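You operate a simulated robot arm through the tools that you are given. There is no shell and no other tool.

The job below is to be done with a simulated robot arm. You get a single attempt, and the scene is never put back.

JOB
Paint the silver plate teal and the gold plate yellow with the black brush, rinsing it between and after.
Fine: whole faces; no colour mixed into a pot; rinse in the grey pot; brush back, lids back on; leave the plates, the orange pot and the brown brush. Set down upright: black brush. A coat counts when it lies all over at full strength: go over it till it gets no stronger.

The check looks at the end state, three seconds after you hand in, the way a careful person would. Anything else that was tipped, shoved, dropped, spilled or broken makes it a failure. Lids that push on must go on centred and level and be pressed home; caps that screw on are set level and turned clockwise until they are tight.

ROBOT AND FRAMES
A 7-joint arm with a two-finger parallel gripper, fixed in place. Base frame: the origin is at the foot of the arm, x ahead of it, y to its left, z up; the work surface is at about z = 0.75. Lengths are in m, angles in degrees, forces in N, time in s.
Its first joint turns from -132.0 to 132.0 degrees. Payload 3.91 kg.
The TCP is the grasp point between the finger pads, 0.03 m short of the fingertips. In the tool frame z runs along the fingers and y along their closing line. Largest opening 0.11 m; finger width 0.02, thickness 0.01; the body of the gripper, 0.048 by 0.112 m, starts 0.055 m behind the TCP.
Orientation is that of the tool frame in the base frame, as a unit quaternion [x, y, z, w]. With the fingers straight down and closing along the base's y, the tool's x points along the base's -x, its y along +y and its z along -z.

CONTROLS
- The arm moves only by the tool send_rows. Its argument "plan" is a list of rows, each an object (a shift or turn left out is 0, a gripper value left out holds the last) with "gripper": the gripper command, from -1 (fully open) to 1 (shut), values between in proportion; "delta_pos": the shift along the tool's x, y, z in m, a list of three; "angular": the turn, a rotation vector about the tool's x, y, z in degrees, a list of three. In form: [{"gripper": gripper, "delta_pos": [tx, ty, tz], "angular": [wx, wy, wz]}, ...]. A call has 1 to 20 rows; each row shifts and turns the commanded pose from where the row before left it, along the tool's axes as they then stand. Rows are played at 5 a second. More than 0.05 m and 8.6 degrees between two rows, or a gripper value outside its range, and nothing of the call is played. A pose out of reach is approached as far as the arm can. The call stops where the force on the tool passes 40 N (or 10 N more than at its start, if that is more) or the arm is blocked; 0.2 s more then pass. The fingers move at their own pace (about 0.108 m/s each) and stop on an object; they squeeze with about 21 N. The grip force told is the motor's: it shows also when the fingers shut on nothing. Time passes only in rows, and 0.2 s behind the last, so rows that do not move let the fingers close. The reply holds the time, the measured pose of the TCP, the force on the tool along the base axes, the opening and the grip force, in the units named above and with some noise, with the torque about the TCP (base axes, N m) and any sound that the robot's microphone picked up.
- Cameras (640 x 400 px; columns grow to the right, rows downward): "scene" is fixed at [0.4, 0.4993, 1.3876]; the picture's right is [0.47, 0.88, 0.00], its down [0.75, -0.40, -0.53] and it looks along [-0.46, 0.25, -0.85] (base axes); focal length 239 px, centre (320, 200). "wrist" rides on the gripper at [0.072, 0.017, -0.103] in the tool frame; the picture's right is [-0.23, 0.97, 0.00], its down [-0.76, -0.18, -0.62] and it looks along [-0.61, -0.14, 0.78] (tool axes); focal length 222 px, centre (320, 200). There is no depth. A picture from a camera that has moved, and an enlarged one, comes with that camera's place and axes in the base frame and with its lens.
- get_image(camera): a new picture of that camera. No time passes.
- enlarge(camera, box): a new picture of the part [left, top, right, bottom] of that camera's present view, enlarged. No time passes.
- sign_off(): hands the job in; it is judged then, once.

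Nothing tells you positions but the pictures and the camera data. Unless the task says otherwise, let go and move clear before handing in.

The tools are called after "Call:" as name(argument=value, ...) on one line, values as JSON. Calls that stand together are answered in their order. send_rows: Moves the arm, as the interface text tells. Its arguments: {"type":"object","properties":{"plan":{"type":"array","items":{"type":"object","properties":{"gripper":{"type":"number"},"delta_pos":{"type":"array","items":{"type":"number"}},"angular":{"type":"array","items":{"type":"number"}}}}}},"required":["plan"]} The other tools are called the same way: get_image (camera) takes a picture; enlarge (camera, box) takes an enlarged picture of a part of a camera's view; sign_off () hands the job in.

At the start:

```text
clock: 0.0
tcp_pos: [-0.0661, 0.5372, 1.0841]
orientation: [0.001, 1.0, 0.0, 0.0]
contact_force: [-0.4, -0.1, 0.6]
moment: [-0.01, 0.01, -0.02]
width: 0.1098
grasp_force: 0.2
```

scene: 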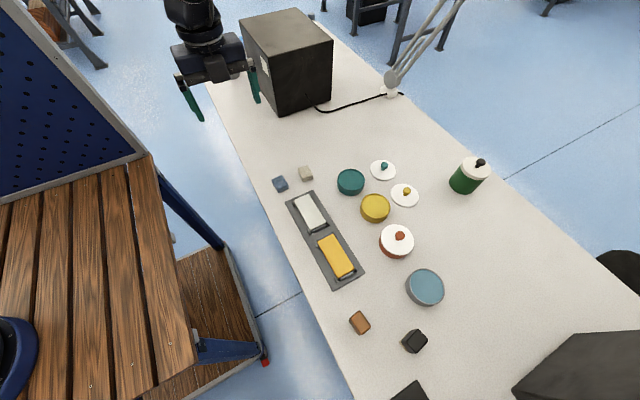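
wrist: 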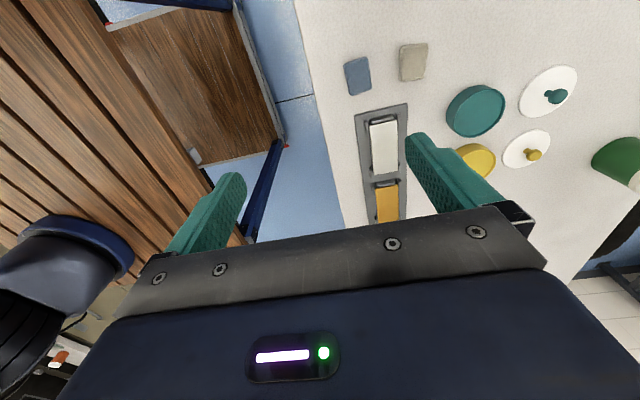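

I see a table with a tray holding a silver and a gold plate, open teal and yellow pots with their lids beside them, a red/orange lidded pot, a grey-blue water pot, and some small blocks that may be brushes. I'll enlarge the views to identify everything before moving.

Call:
enlarge(camera="scene", box=[260, 150, 440, 262])

Call:
enlarge(camera="scene", box=[320, 230, 500, 342])

Call:
enlarge(camera="scene", box=[300, 288, 480, 400])

Call:
enlarge(camera="wrist", box=[320, 20, 640, 220])

```text
3.56 times, centred on (350, 206) of scene
camera zoom: at [0.4, 0.4993, 1.3876], right [0.47, 0.88, 0.0], down [0.75, -0.4, -0.53], along [-0.46, 0.25, -0.85], focal length 851 px, centre (213, 179)
```

zoom: 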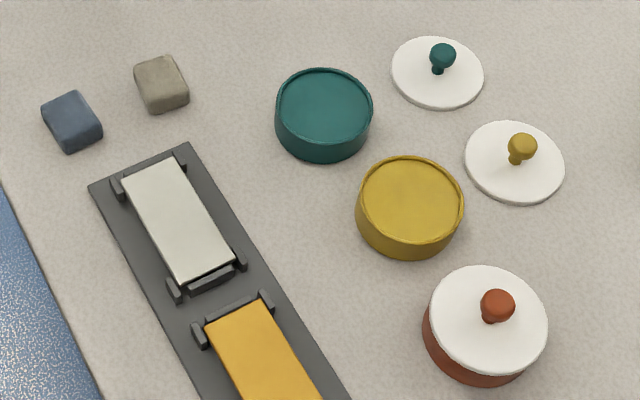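

```text
3.56 times, centred on (410, 286) of scene
camera zoom: at [0.4, 0.4993, 1.3876], right [0.47, 0.88, 0.0], down [0.75, -0.4, -0.53], along [-0.46, 0.25, -0.85], focal length 851 px, centre (0, -106)
```

zoom: 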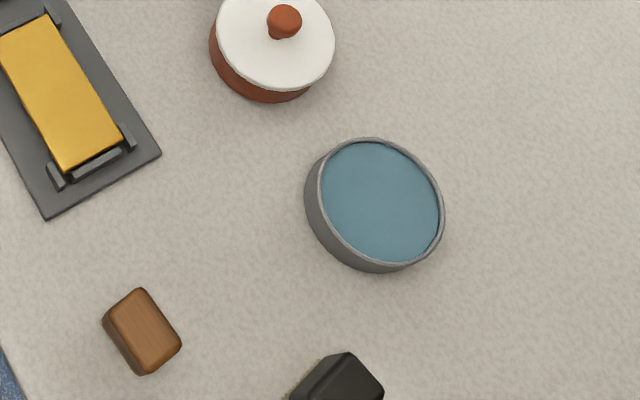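

```text
3.56 times, centred on (390, 344) of scene
camera zoom: at [0.4, 0.4993, 1.3876], right [0.47, 0.88, 0.0], down [0.75, -0.4, -0.53], along [-0.46, 0.25, -0.85], focal length 851 px, centre (71, -312)
```

zoom: 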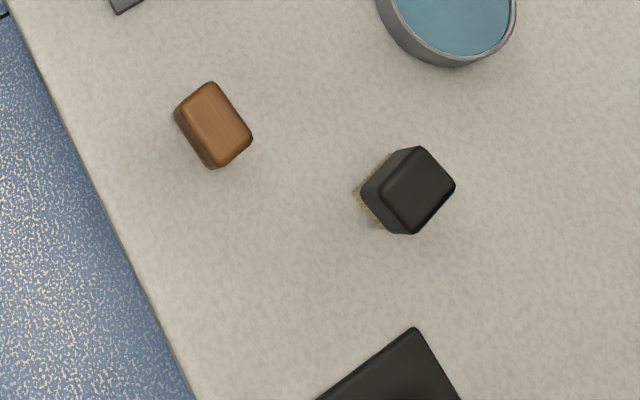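

```text
2.00 times, centred on (480, 120) of wrist
camera zoom: at [-0.1402, 0.5527, 1.1882], right [0.23, 0.97, 0.0], down [0.76, -0.18, 0.62], along [0.61, -0.14, -0.78], focal length 444 px, centre (0, 360)
```

zoom: 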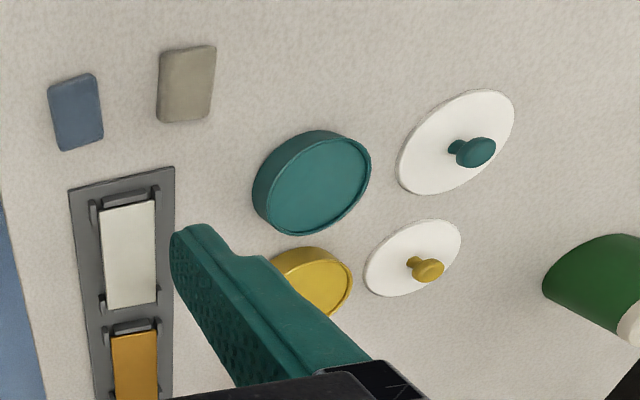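

The tray with the two plates runs along x at about y = 0.64. Teal and yellow pots are near (0.05, 0.79) and (0.17, 0.81), lids near y = 0.93, grey pot near (0.41, 0.78) and the black brush near (0.485, 0.69). I'll move the arm high over the area for closer wrist views.

Call:
send_rows(plan=[{"gripper": -1, "delta_pos": [-0.033, 0.02, 0.003]}, {"delta_pos": [-0.033, 0.02, 0.003]}, {"delta_pos": [-0.033, 0.02, 0.003]}, {"delta_pos": [-0.033, 0.02, 0.003]}, {"delta_pos": [-0.033, 0.02, 0.003]}, {"delta_pos": [-0.033, 0.02, 0.003]}, {"delta_pos": [-0.033, 0.02, 0.003]}, {"delta_pos": [-0.033, 0.02, 0.003]}, {"delta_pos": [0, 0, 0]}])

```text
clock: 2.0
tcp_pos: [0.1959, 0.6958, 1.061]
orientation: [0.0, 1.0, 0.0, 0.0]
contact_force: [-0.2, -0.7, -0.7]
moment: [0.02, 0.02, 0.01]
width: 0.1101
grasp_force: 0.1
```

The arm is now high over the middle of the area. I'll look at what the wrist and scene cameras show from here.

Call:
get_image(camera="wrist")

Call:
get_image(camera="scene")

```text
taken
camera wrist: at [0.1237, 0.7115, 1.1647], right [0.23, 0.97, 0.0], down [0.76, -0.18, 0.62], along [0.61, -0.14, -0.78], focal length 222 px, centre (320, 200)
```

wrist: 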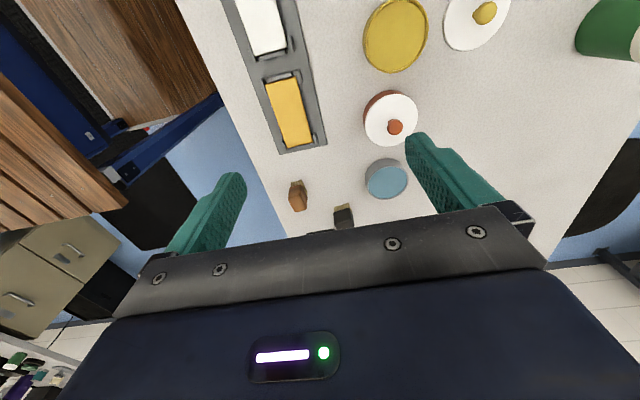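

```text
taken
```

scene: 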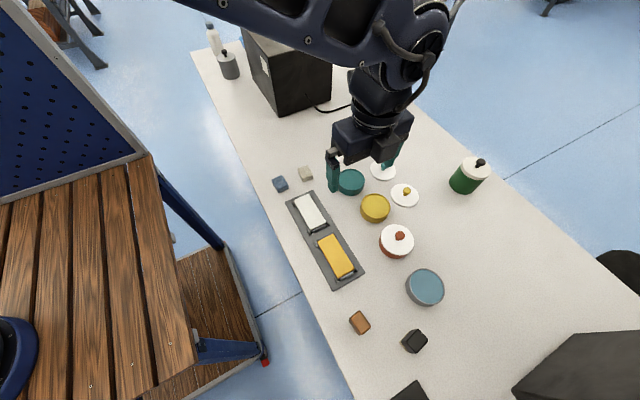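

Call:
enlarge(camera="wrist", box=[260, 140, 420, 240])

Call:
enlarge(camera="wrist", box=[230, 0, 430, 125])

Call:
enlarge(camera="scene", box=[380, 300, 460, 350])

Call:
enlarge(camera="scene", box=[280, 180, 376, 240])

Call:
enlarge(camera="scene", box=[290, 230, 386, 290])

```text
4.00 times, centred on (340, 190) of wrist
camera zoom: at [0.1237, 0.7115, 1.1647], right [0.23, 0.97, 0.0], down [0.76, -0.18, 0.62], along [0.61, -0.14, -0.78], focal length 888 px, centre (240, 240)
```

zoom: 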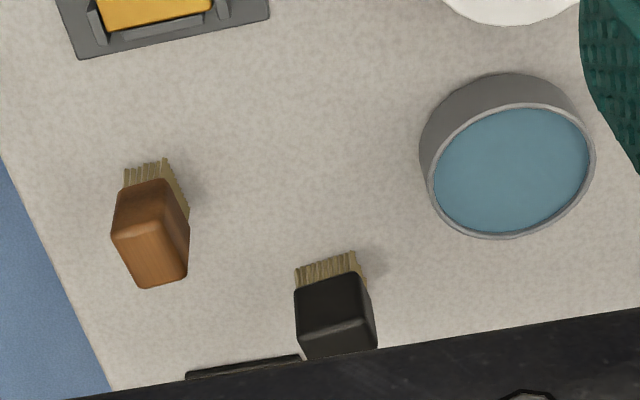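

```text
3.20 times, centred on (330, 62) of wrist
camera zoom: at [0.1237, 0.7115, 1.1647], right [0.23, 0.97, 0.0], down [0.76, -0.18, 0.62], along [0.61, -0.14, -0.78], focal length 711 px, centre (288, 640)
```

zoom: 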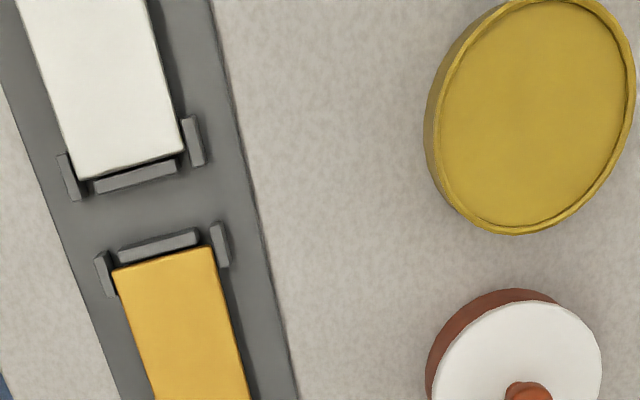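

```text
8.00 times, centred on (420, 325) of scene
camera zoom: at [0.4, 0.4993, 1.3876], right [0.47, 0.88, 0.0], down [0.75, -0.4, -0.53], along [-0.46, 0.25, -0.85], focal length 1915 px, centre (-480, -800)
```

zoom: 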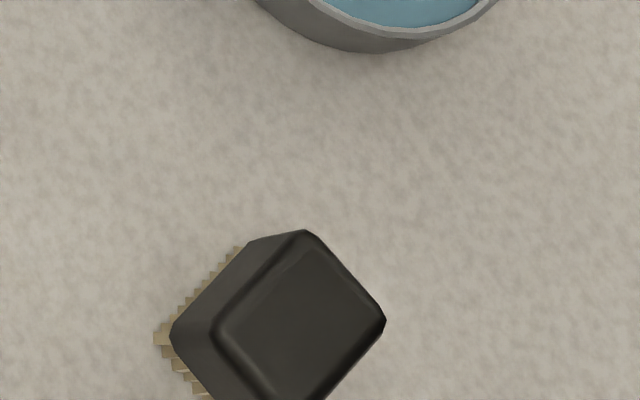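

```text
6.67 times, centred on (328, 210) of scene
camera zoom: at [0.4, 0.4993, 1.3876], right [0.47, 0.88, 0.0], down [0.75, -0.4, -0.53], along [-0.46, 0.25, -0.85], focal length 1596 px, centre (267, 133)
```

zoom: 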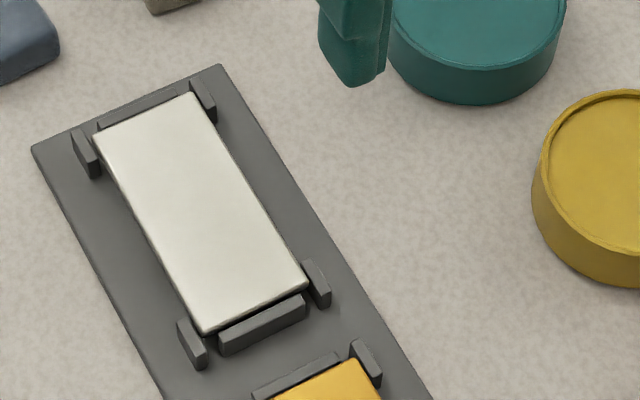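

```text
6.67 times, centred on (338, 260) of scene
camera zoom: at [0.4, 0.4993, 1.3876], right [0.47, 0.88, 0.0], down [0.75, -0.4, -0.53], along [-0.46, 0.25, -0.85], focal length 1596 px, centre (200, -200)
```

zoom: 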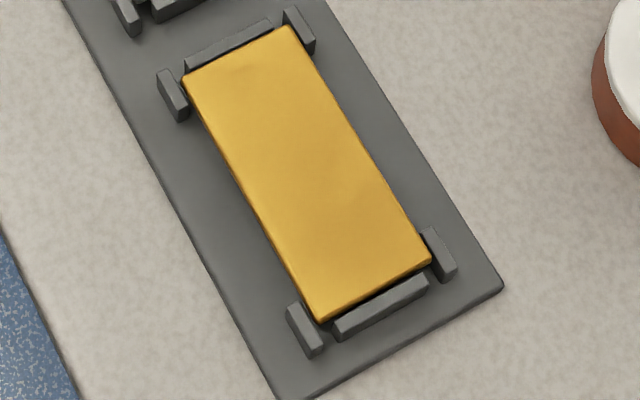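

Call:
enlarge(camera="scene", box=[388, 322, 444, 357])

Call:
enlarge(camera="scene", box=[384, 360, 448, 400])

Call:
enlarge(camera="scene", box=[384, 255, 464, 305])

Call:
enlarge(camera="scene", box=[340, 150, 436, 210])

```text
11.43 times, centred on (416, 340) of scene
camera zoom: at [0.4, 0.4993, 1.3876], right [0.47, 0.88, 0.0], down [0.75, -0.4, -0.53], along [-0.46, 0.25, -0.85], focal length 2736 px, centre (-777, -1394)
```

zoom: 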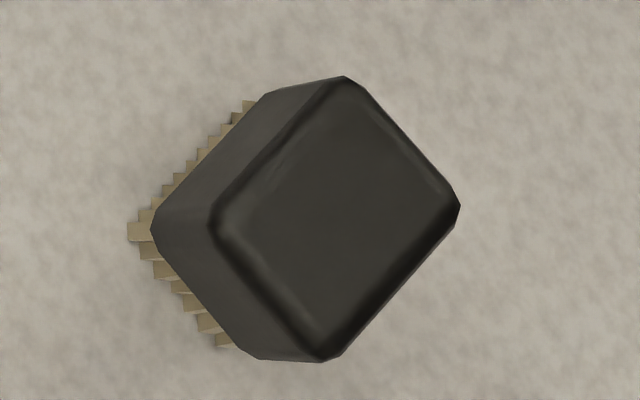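

```text
10.00 times, centred on (416, 380) of scene
camera zoom: at [0.4, 0.4993, 1.3876], right [0.47, 0.88, 0.0], down [0.75, -0.4, -0.53], along [-0.46, 0.25, -0.85], focal length 2394 px, centre (-640, -1600)
```

zoom: 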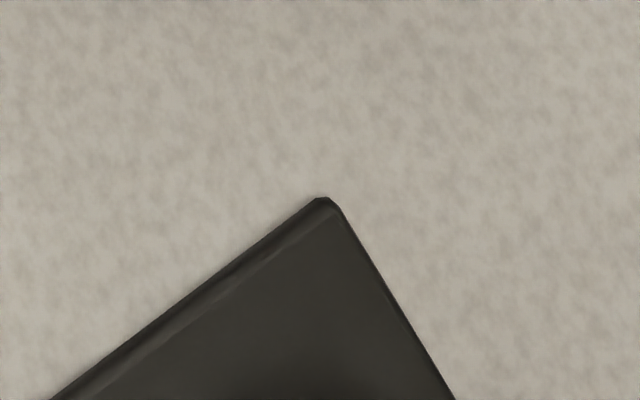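

```text
8.00 times, centred on (424, 280) of scene
camera zoom: at [0.4, 0.4993, 1.3876], right [0.47, 0.88, 0.0], down [0.75, -0.4, -0.53], along [-0.46, 0.25, -0.85], focal length 1915 px, centre (-512, -440)
```

zoom: 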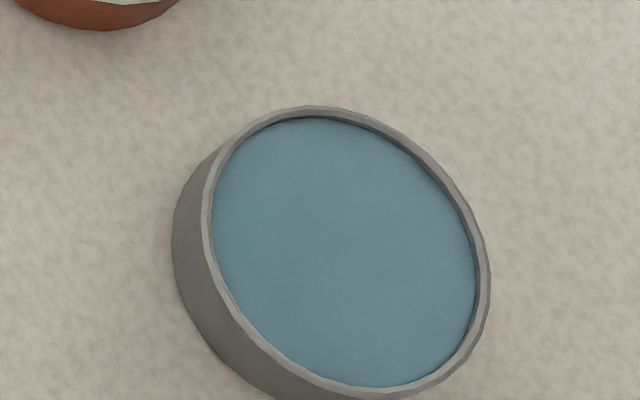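

```text
6.67 times, centred on (388, 180) of scene
camera zoom: at [0.4, 0.4993, 1.3876], right [0.47, 0.88, 0.0], down [0.75, -0.4, -0.53], along [-0.46, 0.25, -0.85], focal length 1596 px, centre (-133, 333)
```

zoom: 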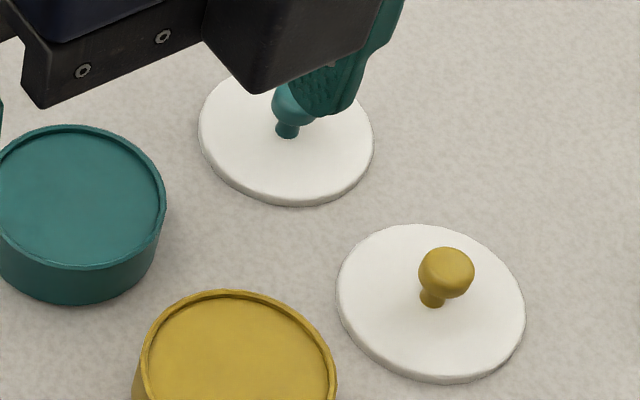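

The black brush is a block handle (about 26 × 38 mm) standing on its bristles, turned about 10°. I'll move the wrist camera over it and the grey pot to pin down its exact place and height.

Call:
send_rows(plan=[{"delta_pos": [-0.041, 0, 0.012]}, {"delta_pos": [-0.041, 0, 0.012]}, {"delta_pos": [-0.041, 0, 0.012]}, {"delta_pos": [-0.041, 0, 0.012]}, {"delta_pos": [-0.04, 0, 0.012]}, {"delta_pos": [0, 0, 0]}])

Call:
get_image(camera="wrist")

Call:
enlarge(camera="wrist", box=[240, 100, 400, 200])

```text
clock: 3.4
tcp_pos: [0.3994, 0.6976, 1.0002]
orientation: [0.0, 1.0, 0.0, 0.0]
contact_force: [-1.0, -0.3, -0.3]
moment: [0.03, 0.0, 0.01]
width: 0.1099
grasp_force: 0.1
```

```text
taken
camera wrist: at [0.3277, 0.7132, 1.1042], right [0.23, 0.97, 0.0], down [0.76, -0.18, 0.62], along [0.61, -0.14, -0.78], focal length 222 px, centre (320, 200)
```

wrist: 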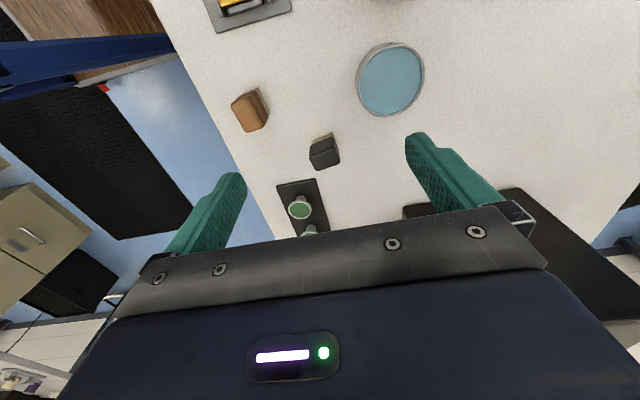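

```text
4.00 times, centred on (320, 150) of wrist
camera zoom: at [0.3277, 0.7132, 1.1042], right [0.23, 0.97, 0.0], down [0.76, -0.18, 0.62], along [0.61, -0.14, -0.78], focal length 888 px, centre (320, 400)
```

zoom: 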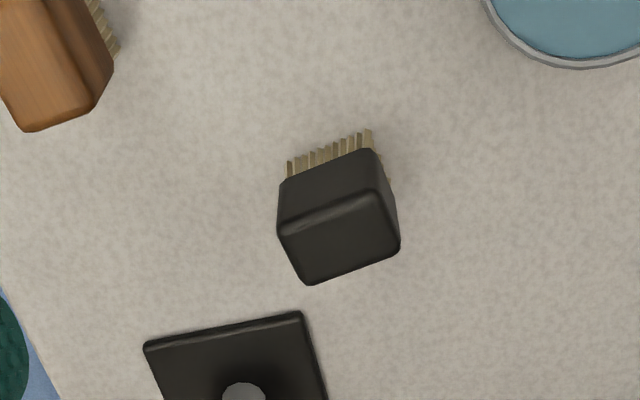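

The brush is centred at about (0.484, 0.684), its top at z ≈ 0.813, handle bottom at 0.7745 and long axis turned about 11° from base y. The plates' tops come out at z ≈ 0.775. Before taking the brush I'll look closely at the pots and lids.

Call:
send_rows(plan=[{"delta_pos": [0.0386, 0.0232, 0.003]}, {"delta_pos": [0.0386, 0.0232, 0.003]}, {"delta_pos": [0.0386, 0.0232, 0.003]}, {"delta_pos": [0.0386, 0.0232, 0.003]}, {"delta_pos": [0.0386, 0.0232, 0.003]}, {"delta_pos": [0.0386, 0.0232, 0.003]}, {"delta_pos": [0.0386, 0.0232, 0.003]}, {"delta_pos": [0, 0, 0]}])

Call:
enlarge(camera="wrist", box=[220, 80, 412, 200])

Call:
get_image(camera="wrist")

Call:
send_rows(plan=[{"delta_pos": [0.04, 0, 0]}, {"delta_pos": [0.04, 0, 0]}, {"delta_pos": [0.04, 0, 0]}, {"delta_pos": [0, 0, 0]}])

Call:
enlarge(camera="wrist", box=[220, 80, 412, 200])

```text
clock: 5.2
tcp_pos: [0.1313, 0.8596, 0.9799]
orientation: [0.0, 1.0, 0.0, 0.0]
contact_force: [-0.7, -0.4, 0.1]
moment: [-0.02, 0.0, 0.02]
width: 0.1099
grasp_force: 0.1
```

```text
3.33 times, centred on (316, 140) of wrist
camera zoom: at [0.0578, 0.8756, 1.0838], right [0.23, 0.97, 0.0], down [0.76, -0.18, 0.62], along [0.61, -0.14, -0.78], focal length 740 px, centre (333, 400)
```

zoom: 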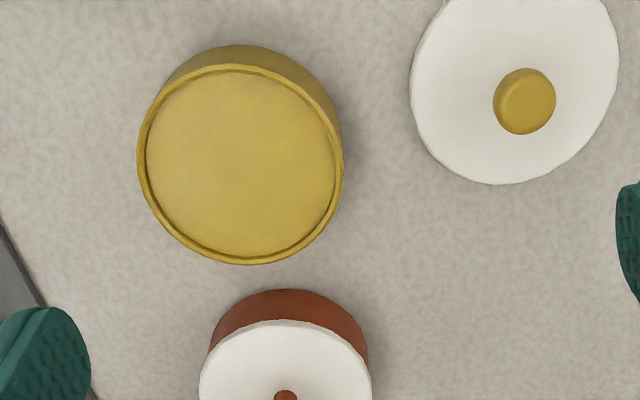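

```text
taken
camera wrist: at [0.0578, 0.8756, 1.0838], right [0.23, 0.97, 0.0], down [0.76, -0.18, 0.62], along [0.61, -0.14, -0.78], focal length 222 px, centre (320, 200)
```

wrist: 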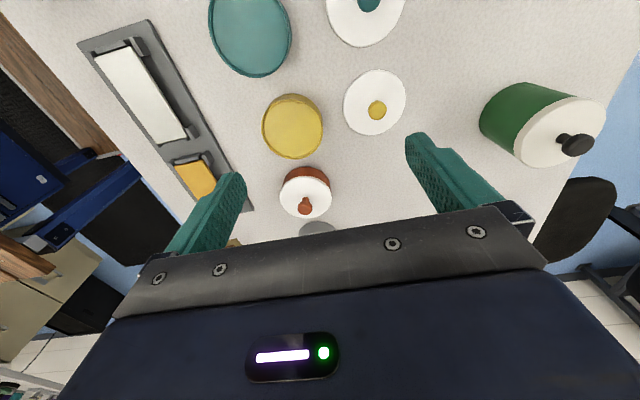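

```text
clock: 6.2
tcp_pos: [0.0105, 0.8594, 0.9806]
orientation: [0.0, 1.0, 0.0, 0.0]
contact_force: [0.3, 0.3, 0.9]
moment: [0.0, -0.01, -0.03]
width: 0.1101
grasp_force: 0.1
```

```text
3.33 times, centred on (316, 140) of wrist
camera zoom: at [-0.0628, 0.8749, 1.0841], right [0.23, 0.97, 0.0], down [0.76, -0.18, 0.62], along [0.61, -0.14, -0.78], focal length 740 px, centre (333, 400)
```

zoom: 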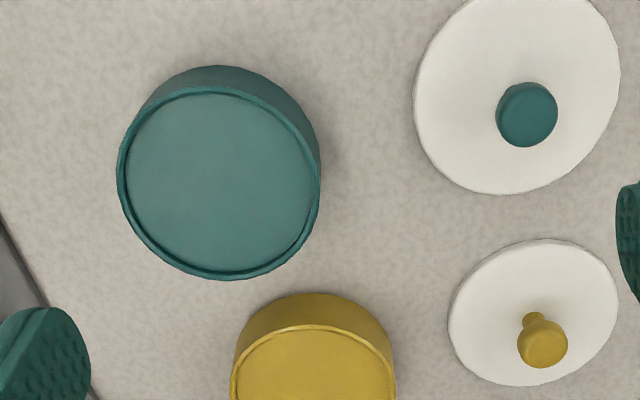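

Pots come out at: teal (0.048, 0.799), yellow (0.163, 0.811), grey (0.409, 0.788), rims about z 0.781; lid knobs at (0.0505, 0.928) and (0.165, 0.9285), about z 0.778. Next I'll go above the black brush, turn to match its 11° yaw, and part-close the fingers.

Call:
send_rows(plan=[{"gripper": -0.27, "delta_pos": [-0.04305, -0.01596, 0.0028]}, {"delta_pos": [-0.04305, -0.01596, 0.0028]}, {"delta_pos": [-0.04305, -0.01596, 0.0028]}, {"delta_pos": [-0.04305, -0.01596, 0.0028]}, {"delta_pos": [-0.04305, -0.01596, 0.0028]}, {"delta_pos": [-0.04305, -0.01596, 0.0028]}, {"delta_pos": [-0.04305, -0.01596, 0.0028]}, {"delta_pos": [-0.04305, -0.01596, 0.0028]}, {"delta_pos": [-0.04305, -0.01596, 0.0028]}, {"delta_pos": [-0.04305, -0.01596, 0.0028]}, {"delta_pos": [-0.04305, -0.01596, 0.0028]}, {"angular": [0, 0, -5.45]}, {"angular": [0, 0, -5.45]}, {"delta_pos": [0, 0, 0.03]}, {"delta_pos": [0, 0, 0]}])

Call:
get_image(camera="wrist")

Call:
get_image(camera="scene")

```text
clock: 9.4
tcp_pos: [0.4848, 0.684, 0.9189]
orientation: [-0.095, 0.996, 0.0, 0.0]
contact_force: [-0.1, 0.1, -0.6]
moment: [0.02, 0.0, 0.01]
width: 0.0698
grasp_force: 0.1
```

```text
taken
camera wrist: at [0.4094, 0.6862, 1.0231], right [0.04, 1.0, 0.0], down [0.78, -0.03, 0.62], along [0.62, -0.02, -0.78], focal length 222 px, centre (320, 200)
```

wrist: 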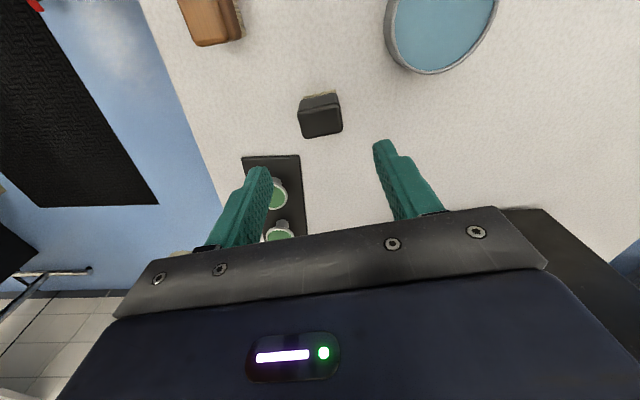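

```text
taken
```

scene: 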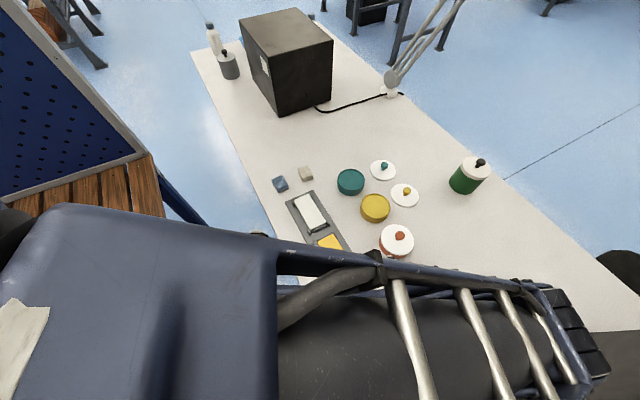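

Call:
enlarge(camera="wrist", box=[272, 80, 368, 140])

```text
6.67 times, centred on (320, 110) of wrist
camera zoom: at [0.4094, 0.6862, 1.0231], right [0.04, 1.0, 0.0], down [0.78, -0.03, 0.62], along [0.62, -0.02, -0.78], focal length 1481 px, centre (320, 800)
```

zoom: 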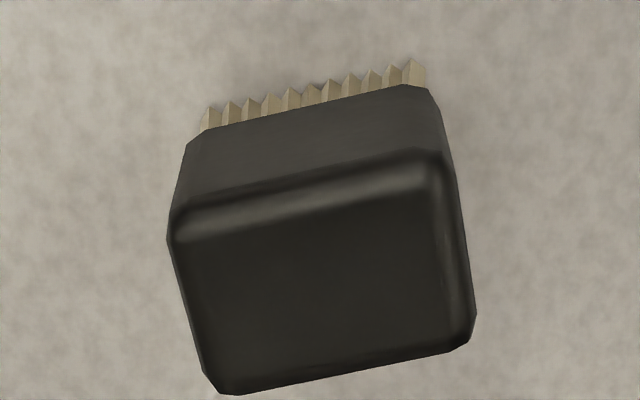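

I'm centred over the brush to within about 1 mm and the yaw matches. I'll descend so the fingertips stay just above the handle's bottom edge, then close.

Call:
send_rows(plan=[{"delta_pos": [0.0013, -0.0005, 0.04]}, {"delta_pos": [0, 0, 0.04]}, {"delta_pos": [0, 0, 0.02]}, {"delta_pos": [0, 0, 0.0105]}, {"delta_pos": [0, 0, 0]}, {"gripper": 1}, {"gripper": 1}, {"gripper": 1}])

Call:
get_image(camera="wrist")

```text
clock: 11.2
tcp_pos: [0.4831, 0.683, 0.8075]
orientation: [-0.095, 0.995, 0.0, 0.001]
contact_force: [1.6, 0.2, 0.8]
moment: [-0.01, 0.0, 0.0]
width: 0.0416
grasp_force: 21.1
```

```text
taken
camera wrist: at [0.4074, 0.6852, 0.9112], right [0.04, 1.0, 0.0], down [0.78, -0.03, 0.62], along [0.62, -0.02, -0.78], focal length 222 px, centre (320, 200)
```

wrist: 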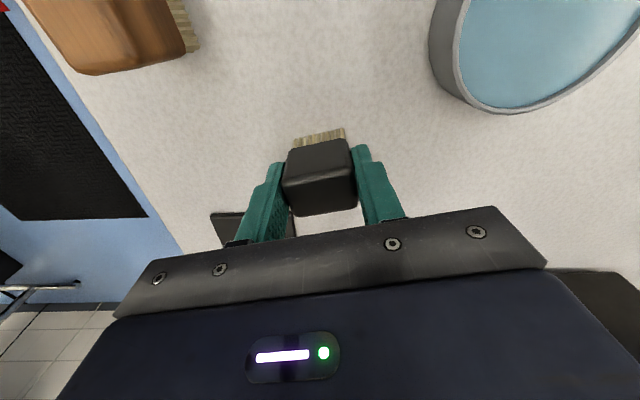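

The brush is gripped (41.6 mm across) at TCP (0.4831, 0.683, 0.8075), yaw 10.9°, which I'll use as its return pose. Now I'll lift it straight up, square it to the plates and carry it high to above the teal pot.

Call:
send_rows(plan=[{"gripper": 1, "delta_pos": [0, 0, -0.02]}, {"delta_pos": [0, 0, -0.05]}, {"delta_pos": [0, 0, -0.05]}, {"angular": [0, 0, 5.45]}, {"angular": [0, 0, 5.45]}, {"delta_pos": [0.0435, 0.0116, 0]}, {"delta_pos": [0.0435, 0.0116, 0]}, {"delta_pos": [0.0435, 0.0116, 0]}, {"delta_pos": [0.0435, 0.0116, 0]}, {"delta_pos": [0.0435, 0.0116, 0]}, {"delta_pos": [0.0435, 0.0116, 0]}, {"delta_pos": [0.0435, 0.0116, 0]}, {"delta_pos": [0.0435, 0.0116, 0]}, {"delta_pos": [0.0435, 0.0116, 0]}, {"delta_pos": [0.0435, 0.0116, 0]}, {"delta_pos": [0, 0, 0]}])

Call:
get_image(camera="wrist")

Call:
get_image(camera="scene")

```text
clock: 14.6
tcp_pos: [0.0464, 0.7963, 0.9275]
orientation: [0.0, 1.0, 0.0, -0.001]
contact_force: [-0.3, -0.4, -1.2]
moment: [-0.02, 0.03, -0.01]
width: 0.0414
grasp_force: 21.2
```

```text
taken
camera wrist: at [-0.0269, 0.8128, 1.0313], right [0.23, 0.97, 0.0], down [0.76, -0.18, 0.62], along [0.61, -0.14, -0.78], focal length 222 px, centre (320, 200)
```

wrist: 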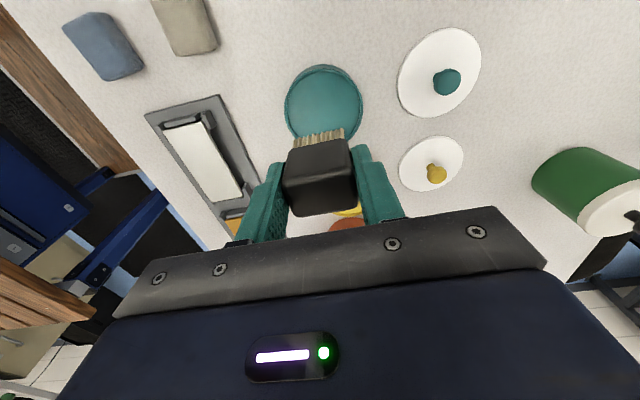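

```text
taken
```

scene: 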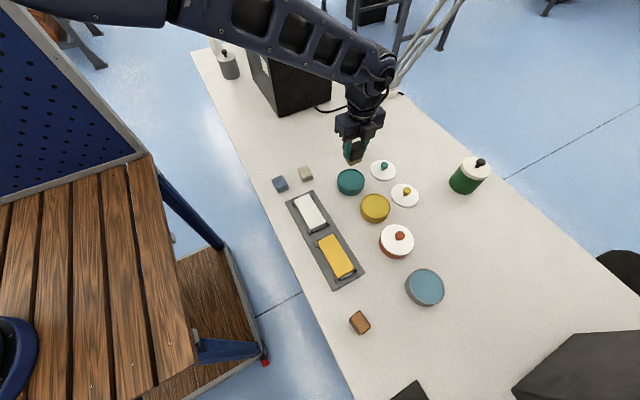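

Call:
enlarge(camera="wrist", box=[264, 50, 392, 130])

Call:
enlarge(camera="wrist", box=[130, 80, 290, 180])

Call:
enlarge(camera="scene", box=[320, 120, 400, 170])

```text
5.00 times, centred on (328, 90) of wrist
camera zoom: at [-0.0269, 0.8128, 1.0313], right [0.23, 0.97, 0.0], down [0.76, -0.18, 0.62], along [0.61, -0.14, -0.78], focal length 1111 px, centre (280, 750)
```

zoom: 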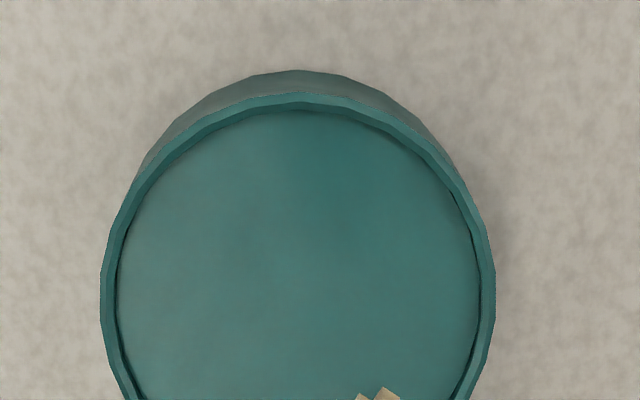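

```text
4.00 times, centred on (210, 130) of wrist
camera zoom: at [-0.0269, 0.8128, 1.0313], right [0.23, 0.97, 0.0], down [0.76, -0.18, 0.62], along [0.61, -0.14, -0.78], focal length 888 px, centre (760, 480)
```

zoom: 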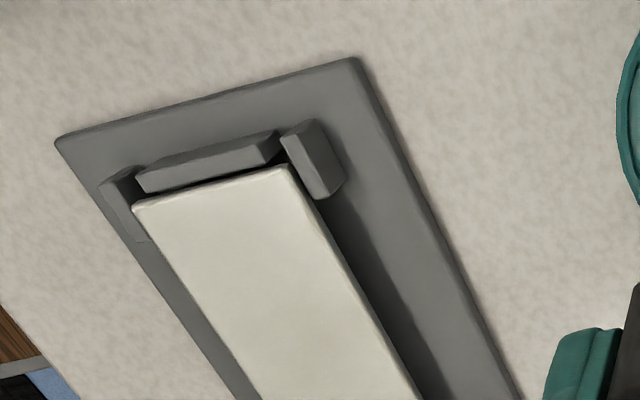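

```text
8.00 times, centred on (360, 145) of scene
camera zoom: at [0.4, 0.4993, 1.3876], right [0.47, 0.88, 0.0], down [0.75, -0.4, -0.53], along [-0.46, 0.25, -0.85], focal length 1915 px, centre (0, 640)
```

zoom: 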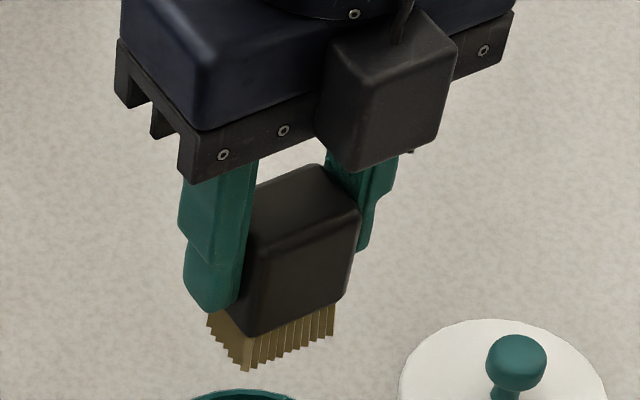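

The brush tip sits about 57 mm below the TCP and the clean brush is over the teal pot. I'll centre it, lower the bristles into the paint, swirl slightly and lift to just above the rim.

Call:
send_rows(plan=[{"gripper": 1, "delta_pos": [-0.0026, 0.0022, 0.03]}, {"delta_pos": [0, 0, 0.03]}, {"delta_pos": [0, 0, 0.025]}, {"delta_pos": [0, 0, 0.015]}, {"delta_pos": [0, 0, 0.007]}, {"delta_pos": [0, 0, 0]}])

Call:
get_image(camera="wrist")

Call:
enlarge(camera="scene", box=[310, 140, 406, 200])

```text
clock: 16.0
tcp_pos: [0.0507, 0.8007, 0.8224]
orientation: [-0.001, 1.0, 0.002, 0.0]
contact_force: [0.3, 4.4, 32.8]
moment: [-0.22, -0.04, 0.04]
width: 0.0418
grasp_force: 21.0
```

```text
taken
camera wrist: at [-0.0229, 0.8158, 0.9264], right [0.23, 0.97, 0.0], down [0.76, -0.18, 0.62], along [0.61, -0.14, -0.78], focal length 222 px, centre (320, 200)
```

wrist: 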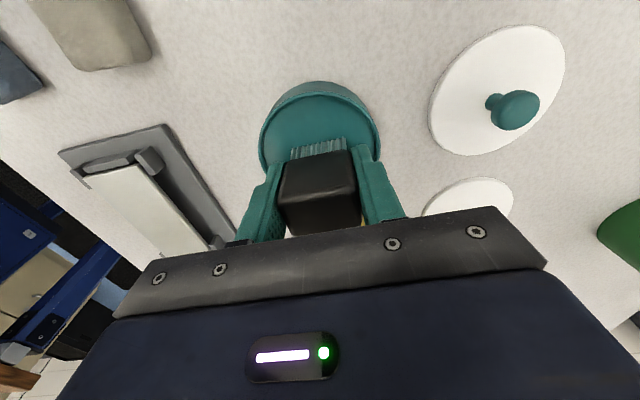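

```text
6.67 times, centred on (358, 170) of scene
camera zoom: at [0.4, 0.4993, 1.3876], right [0.47, 0.88, 0.0], down [0.75, -0.4, -0.53], along [-0.46, 0.25, -0.85], focal length 1596 px, centre (67, 400)
```

zoom: 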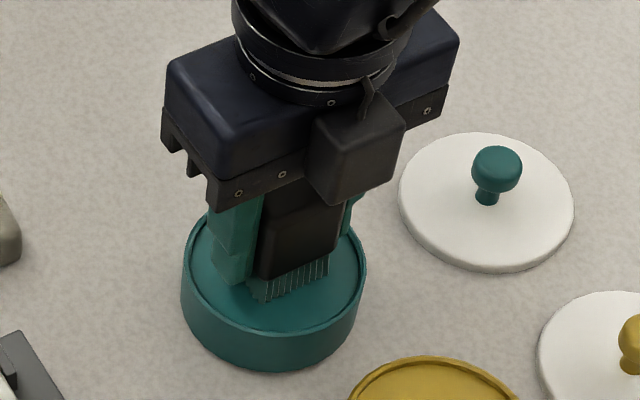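

The bristles turned teal, but the tip met the pot's floor with about 33 N. I'll ease off at once and lift just above the rim so it can drip into its own pot.

Call:
send_rows(plan=[{"gripper": 1, "delta_pos": [0, 0, -0.005]}, {"delta_pos": [0, 0, 0]}])

Call:
send_rows(plan=[{"delta_pos": [0, 0, -0.015]}, {"delta_pos": [0, 0, -0.02]}, {"delta_pos": [0, 0, 0]}, {"delta_pos": [0, 0, 0]}])

Call:
get_image(camera="wrist")

Call:
enlarge(camera="scene", box=[310, 140, 406, 200])

```text
clock: 16.6
tcp_pos: [0.0515, 0.7986, 0.8225]
orientation: [0.0, 1.0, -0.002, 0.0]
contact_force: [0.0, 0.1, -1.4]
moment: [0.01, 0.04, -0.01]
width: 0.0416
grasp_force: 20.8
```

```text
clock: 17.6
tcp_pos: [0.0503, 0.8017, 0.8597]
orientation: [0.0, 1.0, 0.0, 0.0]
contact_force: [0.4, 0.0, -0.4]
moment: [0.0, -0.02, 0.04]
width: 0.0416
grasp_force: 20.9
```

```text
taken
camera wrist: at [-0.0224, 0.8167, 0.9648], right [0.23, 0.97, 0.0], down [0.76, -0.18, 0.62], along [0.61, -0.14, -0.78], focal length 222 px, centre (320, 200)
```

wrist: 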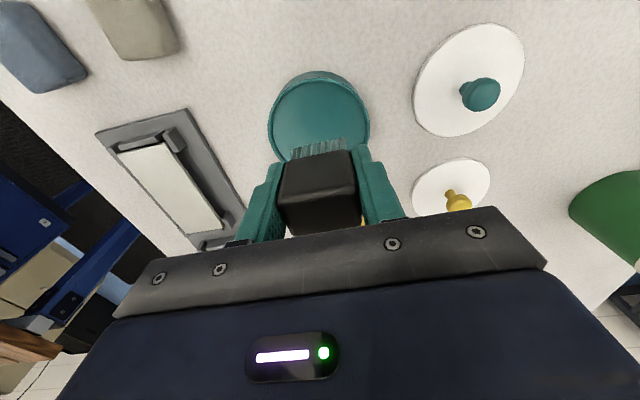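

```text
6.67 times, centred on (358, 170) of scene
camera zoom: at [0.4, 0.4993, 1.3876], right [0.47, 0.88, 0.0], down [0.75, -0.4, -0.53], along [-0.46, 0.25, -0.85], focal length 1596 px, centre (67, 400)
```

zoom: 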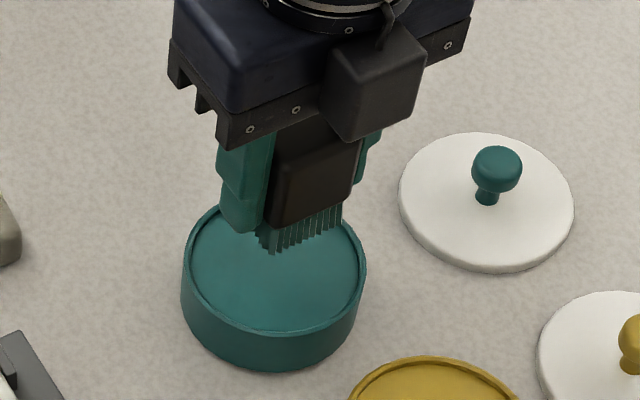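

The brush may have slid up a little in the grip during that contact, so I'll enlarge to measure its present position between the fingers.

Call:
enlarge(camera="wrist", box=[240, 120, 400, 220])

Call:
enlarge(camera="scene", box=[332, 150, 380, 180])

```text
4.00 times, centred on (320, 170) of wrist
camera zoom: at [-0.0224, 0.8167, 0.9648], right [0.23, 0.97, 0.0], down [0.76, -0.18, 0.62], along [0.61, -0.14, -0.78], focal length 888 px, centre (320, 320)
```

zoom: 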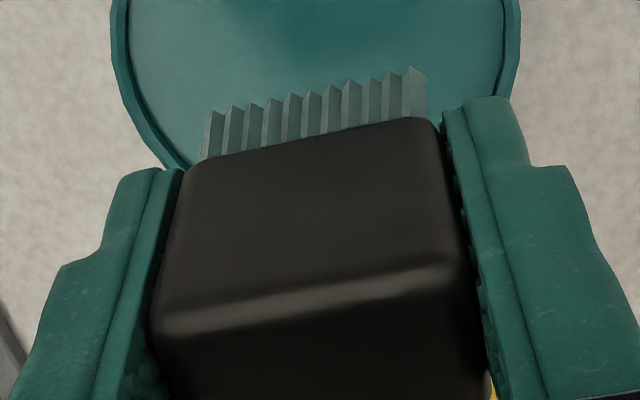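

```text
13.33 times, centred on (356, 165) of scene
camera zoom: at [0.4, 0.4993, 1.3876], right [0.47, 0.88, 0.0], down [0.75, -0.4, -0.53], along [-0.46, 0.25, -0.85], focal length 3192 px, centre (-160, 667)
```

zoom: 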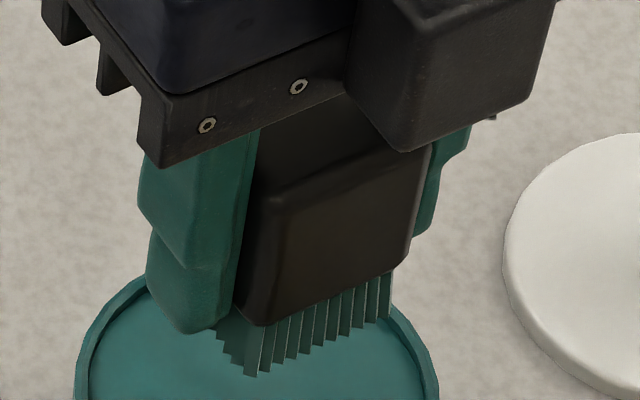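

The paint surface itself turned out to be firm, so the brush slid up in the grip by about 15 mm. It is still upright and held, with the tip now about 40–44 mm below the TCP. I'll carry it across to the silver plate and touch down in small steps.

Call:
send_rows(plan=[{"gripper": 1, "delta_pos": [0.00135, -0.0438, 0]}, {"delta_pos": [0.00135, -0.0438, 0]}, {"delta_pos": [0.00135, -0.0438, 0]}, {"delta_pos": [0.00135, -0.0438, 0]}, {"delta_pos": [0, 0, 0.02]}, {"delta_pos": [0, 0, 0]}])

Call:
get_image(camera="wrist")

Call:
enlarge(camera="scene", box=[272, 165, 368, 225])

```text
clock: 19.0
tcp_pos: [0.0443, 0.6262, 0.8423]
orientation: [0.001, 1.0, 0.0, -0.001]
contact_force: [-0.8, 0.1, -0.9]
moment: [0.03, -0.01, -0.02]
width: 0.0413
grasp_force: 20.6
```

```text
taken
camera wrist: at [-0.0284, 0.6423, 0.9462], right [0.23, 0.97, 0.0], down [0.76, -0.18, 0.62], along [0.61, -0.14, -0.78], focal length 222 px, centre (320, 200)
```

wrist: 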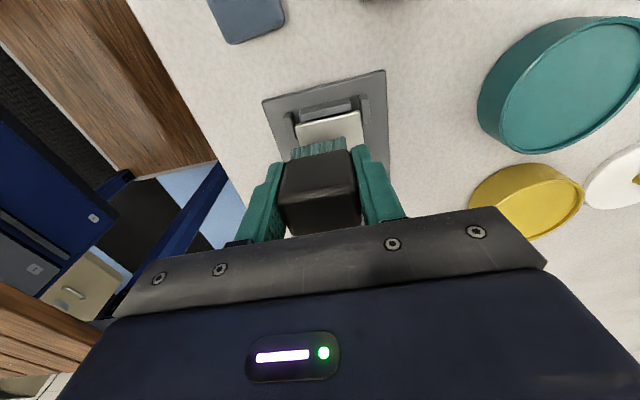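

```text
6.67 times, centred on (320, 195) of scene
camera zoom: at [0.4, 0.4993, 1.3876], right [0.47, 0.88, 0.0], down [0.75, -0.4, -0.53], along [-0.46, 0.25, -0.85], focal length 1596 px, centre (320, 233)
```

zoom: 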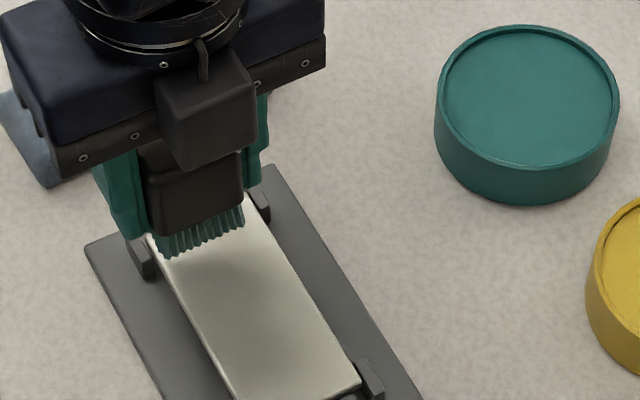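

Call:
send_rows(plan=[{"gripper": 1, "delta_pos": [0, 0, 0.012]}, {"delta_pos": [0, 0, 0]}])

Call:
send_rows(plan=[{"gripper": 1, "delta_pos": [0, 0, 0.002]}, {"delta_pos": [0, 0, 0]}])

Call:
send_rows(plan=[{"gripper": 1, "delta_pos": [0, 0, 0.002]}, {"delta_pos": [0, 0, 0]}])

Call:
enlarge(camera="scene", box=[272, 165, 368, 225])

```text
clock: 19.6
tcp_pos: [0.0454, 0.6262, 0.83]
orientation: [0.0, 1.0, 0.0, -0.001]
contact_force: [-0.6, -0.2, -1.1]
moment: [-0.02, 0.01, -0.01]
width: 0.0415
grasp_force: 20.4
```

```text
clock: 20.2
tcp_pos: [0.0451, 0.626, 0.828]
orientation: [0.0, 1.0, 0.0, 0.0]
contact_force: [-0.2, -0.7, 0.0]
moment: [0.01, 0.02, 0.01]
width: 0.0415
grasp_force: 21.5
```

```text
clock: 20.8
tcp_pos: [0.0441, 0.6255, 0.8267]
orientation: [0.0, 1.0, 0.0, 0.0]
contact_force: [-0.6, -0.3, -0.8]
moment: [-0.05, -0.01, -0.01]
width: 0.0415
grasp_force: 20.9
```

```text
6.67 times, centred on (320, 195) of scene
camera zoom: at [0.4, 0.4993, 1.3876], right [0.47, 0.88, 0.0], down [0.75, -0.4, -0.53], along [-0.46, 0.25, -0.85], focal length 1596 px, centre (320, 233)
```

zoom: 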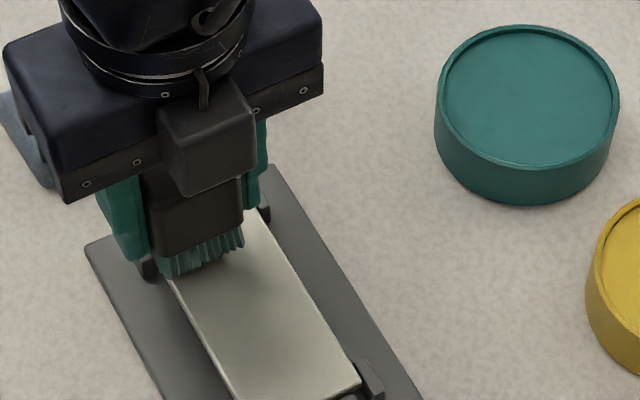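

Call:
send_rows(plan=[{"gripper": 1, "delta_pos": [0, 0, 0.002]}, {"delta_pos": [0, 0, 0]}])

Call:
send_rows(plan=[{"gripper": 1, "delta_pos": [0, 0, 0.0015]}, {"delta_pos": [0, 0, 0]}])

Call:
enlarge(camera="scene", box=[282, 180, 346, 220])

```text
clock: 21.4
tcp_pos: [0.0451, 0.625, 0.8235]
orientation: [0.0, 1.0, 0.0, 0.0]
contact_force: [-0.4, -0.4, -0.7]
moment: [-0.03, 0.01, -0.03]
width: 0.0414
grasp_force: 21.3
```

```text
clock: 22.0
tcp_pos: [0.0459, 0.6259, 0.8211]
orientation: [-0.001, 1.0, 0.0, 0.0]
contact_force: [-0.5, -0.1, -0.6]
moment: [0.01, -0.01, 0.01]
width: 0.0415
grasp_force: 21.3
```

```text
10.00 times, centred on (314, 200) of scene
camera zoom: at [0.4, 0.4993, 1.3876], right [0.47, 0.88, 0.0], down [0.75, -0.4, -0.53], along [-0.46, 0.25, -0.85], focal length 2394 px, centre (380, 200)
```

zoom: 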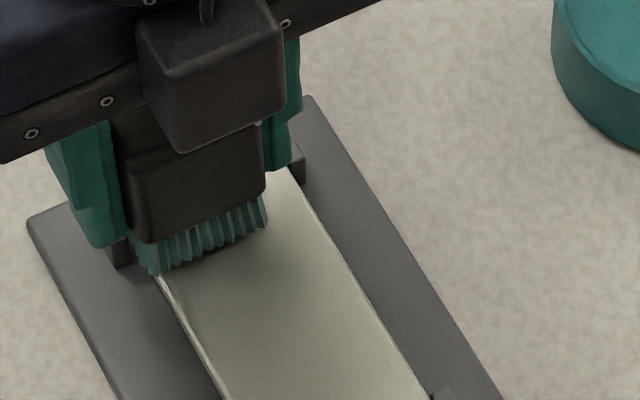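

Call:
send_rows(plan=[{"gripper": 1, "delta_pos": [0, 0, 0.0015]}, {"delta_pos": [0, 0, 0]}])

Call:
send_rows(plan=[{"gripper": 1, "delta_pos": [0, 0, 0.0015]}, {"delta_pos": [0, 0, 0]}])

Call:
enlarge(camera="scene", box=[282, 180, 346, 220])

```text
clock: 22.6
tcp_pos: [0.0452, 0.6262, 0.8194]
orientation: [0.001, 1.0, 0.0, 0.0]
contact_force: [-0.3, 0.0, -0.9]
moment: [0.01, -0.01, -0.01]
width: 0.0415
grasp_force: 20.8
```

```text
clock: 23.2
tcp_pos: [0.0452, 0.626, 0.8173]
orientation: [-0.001, 1.0, -0.001, 0.001]
contact_force: [0.6, -0.6, 0.1]
moment: [-0.04, 0.01, 0.02]
width: 0.0416
grasp_force: 21.0
```

```text
10.00 times, centred on (314, 200) of scene
camera zoom: at [0.4, 0.4993, 1.3876], right [0.47, 0.88, 0.0], down [0.75, -0.4, -0.53], along [-0.46, 0.25, -0.85], focal length 2394 px, centre (380, 200)
```

zoom: 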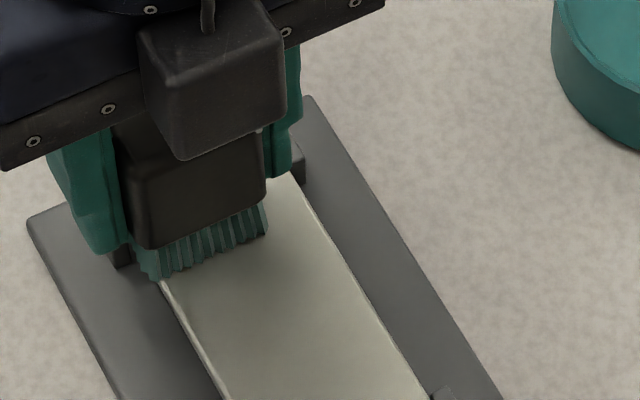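

Call:
send_rows(plan=[{"gripper": 1, "delta_pos": [0, 0, 0.0015]}, {"delta_pos": [0, 0, 0]}])

Call:
send_rows(plan=[{"gripper": 1, "delta_pos": [0, 0, 0.001]}, {"delta_pos": [0, 0, 0]}])

Call:
send_rows(plan=[{"gripper": 1, "delta_pos": [0, 0, 0.001]}, {"delta_pos": [0, 0, 0]}])

Call:
enlarge(camera="scene", box=[282, 180, 346, 220])

```text
clock: 23.8
tcp_pos: [0.0442, 0.6249, 0.8168]
orientation: [0.0, 1.0, 0.001, 0.0]
contact_force: [1.7, 1.0, 7.8]
moment: [0.01, -0.08, -0.02]
width: 0.0415
grasp_force: 21.2
```

```text
clock: 24.4
tcp_pos: [0.0446, 0.625, 0.8163]
orientation: [0.0, 1.0, 0.0, 0.001]
contact_force: [-0.2, 1.1, 24.6]
moment: [0.05, -0.04, 0.0]
width: 0.0416
grasp_force: 21.1
```

```text
clock: 25.0
tcp_pos: [0.045, 0.6257, 0.8153]
orientation: [0.0, 1.0, 0.0, 0.0]
contact_force: [-0.7, 3.9, 14.4]
moment: [0.21, 0.01, 0.04]
width: 0.0417
grasp_force: 20.8
```

```text
10.00 times, centred on (314, 200) of scene
camera zoom: at [0.4, 0.4993, 1.3876], right [0.47, 0.88, 0.0], down [0.75, -0.4, -0.53], along [-0.46, 0.25, -0.85], focal length 2394 px, centre (380, 200)
```

zoom: 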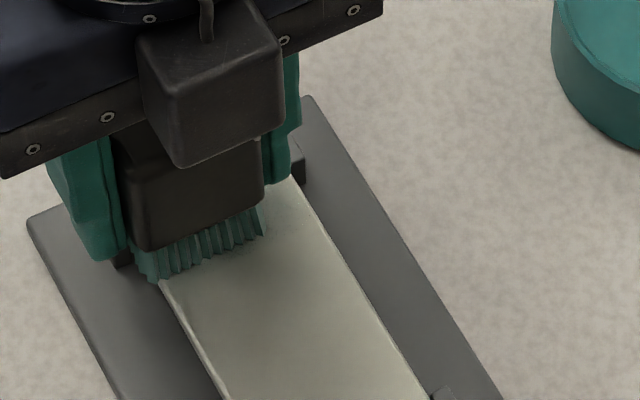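

Contact with the plate began at commanded z ≈ 0.817 and is stiff. I'll back off to a light touch and try a short stroke along the plate to see how paint transfers.

Call:
send_rows(plan=[{"gripper": 1, "delta_pos": [0, 0, -0.0007]}, {"delta_pos": [0, 0, 0]}])

Call:
send_rows(plan=[{"delta_pos": [-0.005, 0, 0]}, {"delta_pos": [-0.005, 0, 0]}, {"delta_pos": [-0.005, 0, 0]}, {"delta_pos": [-0.005, 0, 0]}])

Call:
enlarge(camera="scene", box=[282, 180, 346, 220])

Call:
get_image(camera="wrist")

```text
clock: 25.6
tcp_pos: [0.044, 0.625, 0.8149]
orientation: [0.0, 1.0, -0.001, -0.001]
contact_force: [0.6, 0.8, -0.1]
moment: [-0.03, 0.01, 0.02]
width: 0.0418
grasp_force: 20.8
```

```text
clock: 26.6
tcp_pos: [0.0635, 0.6264, 0.8152]
orientation: [0.0, 1.0, 0.0, 0.0]
contact_force: [-0.6, 0.5, 1.5]
moment: [0.02, 0.07, 0.0]
width: 0.0416
grasp_force: 20.8
```

```text
10.00 times, centred on (314, 200) of scene
camera zoom: at [0.4, 0.4993, 1.3876], right [0.47, 0.88, 0.0], down [0.75, -0.4, -0.53], along [-0.46, 0.25, -0.85], focal length 2394 px, centre (380, 200)
```

zoom: 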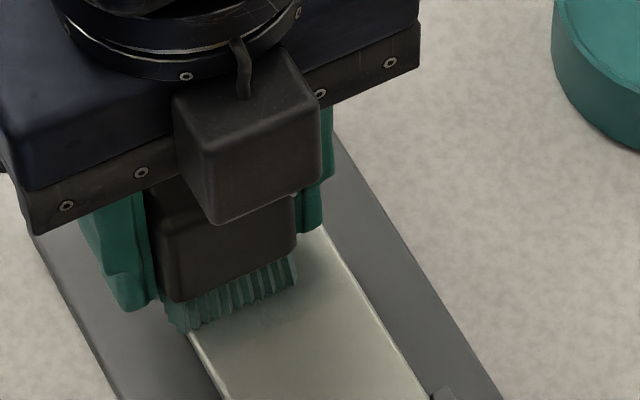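

```text
taken
camera wrist: at [-0.0092, 0.6414, 0.9191], right [0.23, 0.97, 0.0], down [0.76, -0.18, 0.62], along [0.61, -0.14, -0.78], focal length 222 px, centre (320, 200)
```

wrist: 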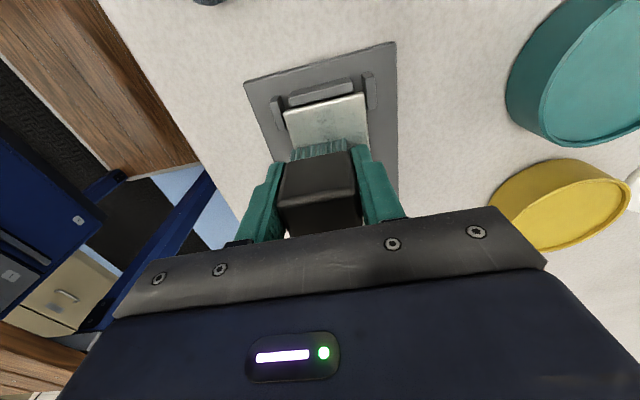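

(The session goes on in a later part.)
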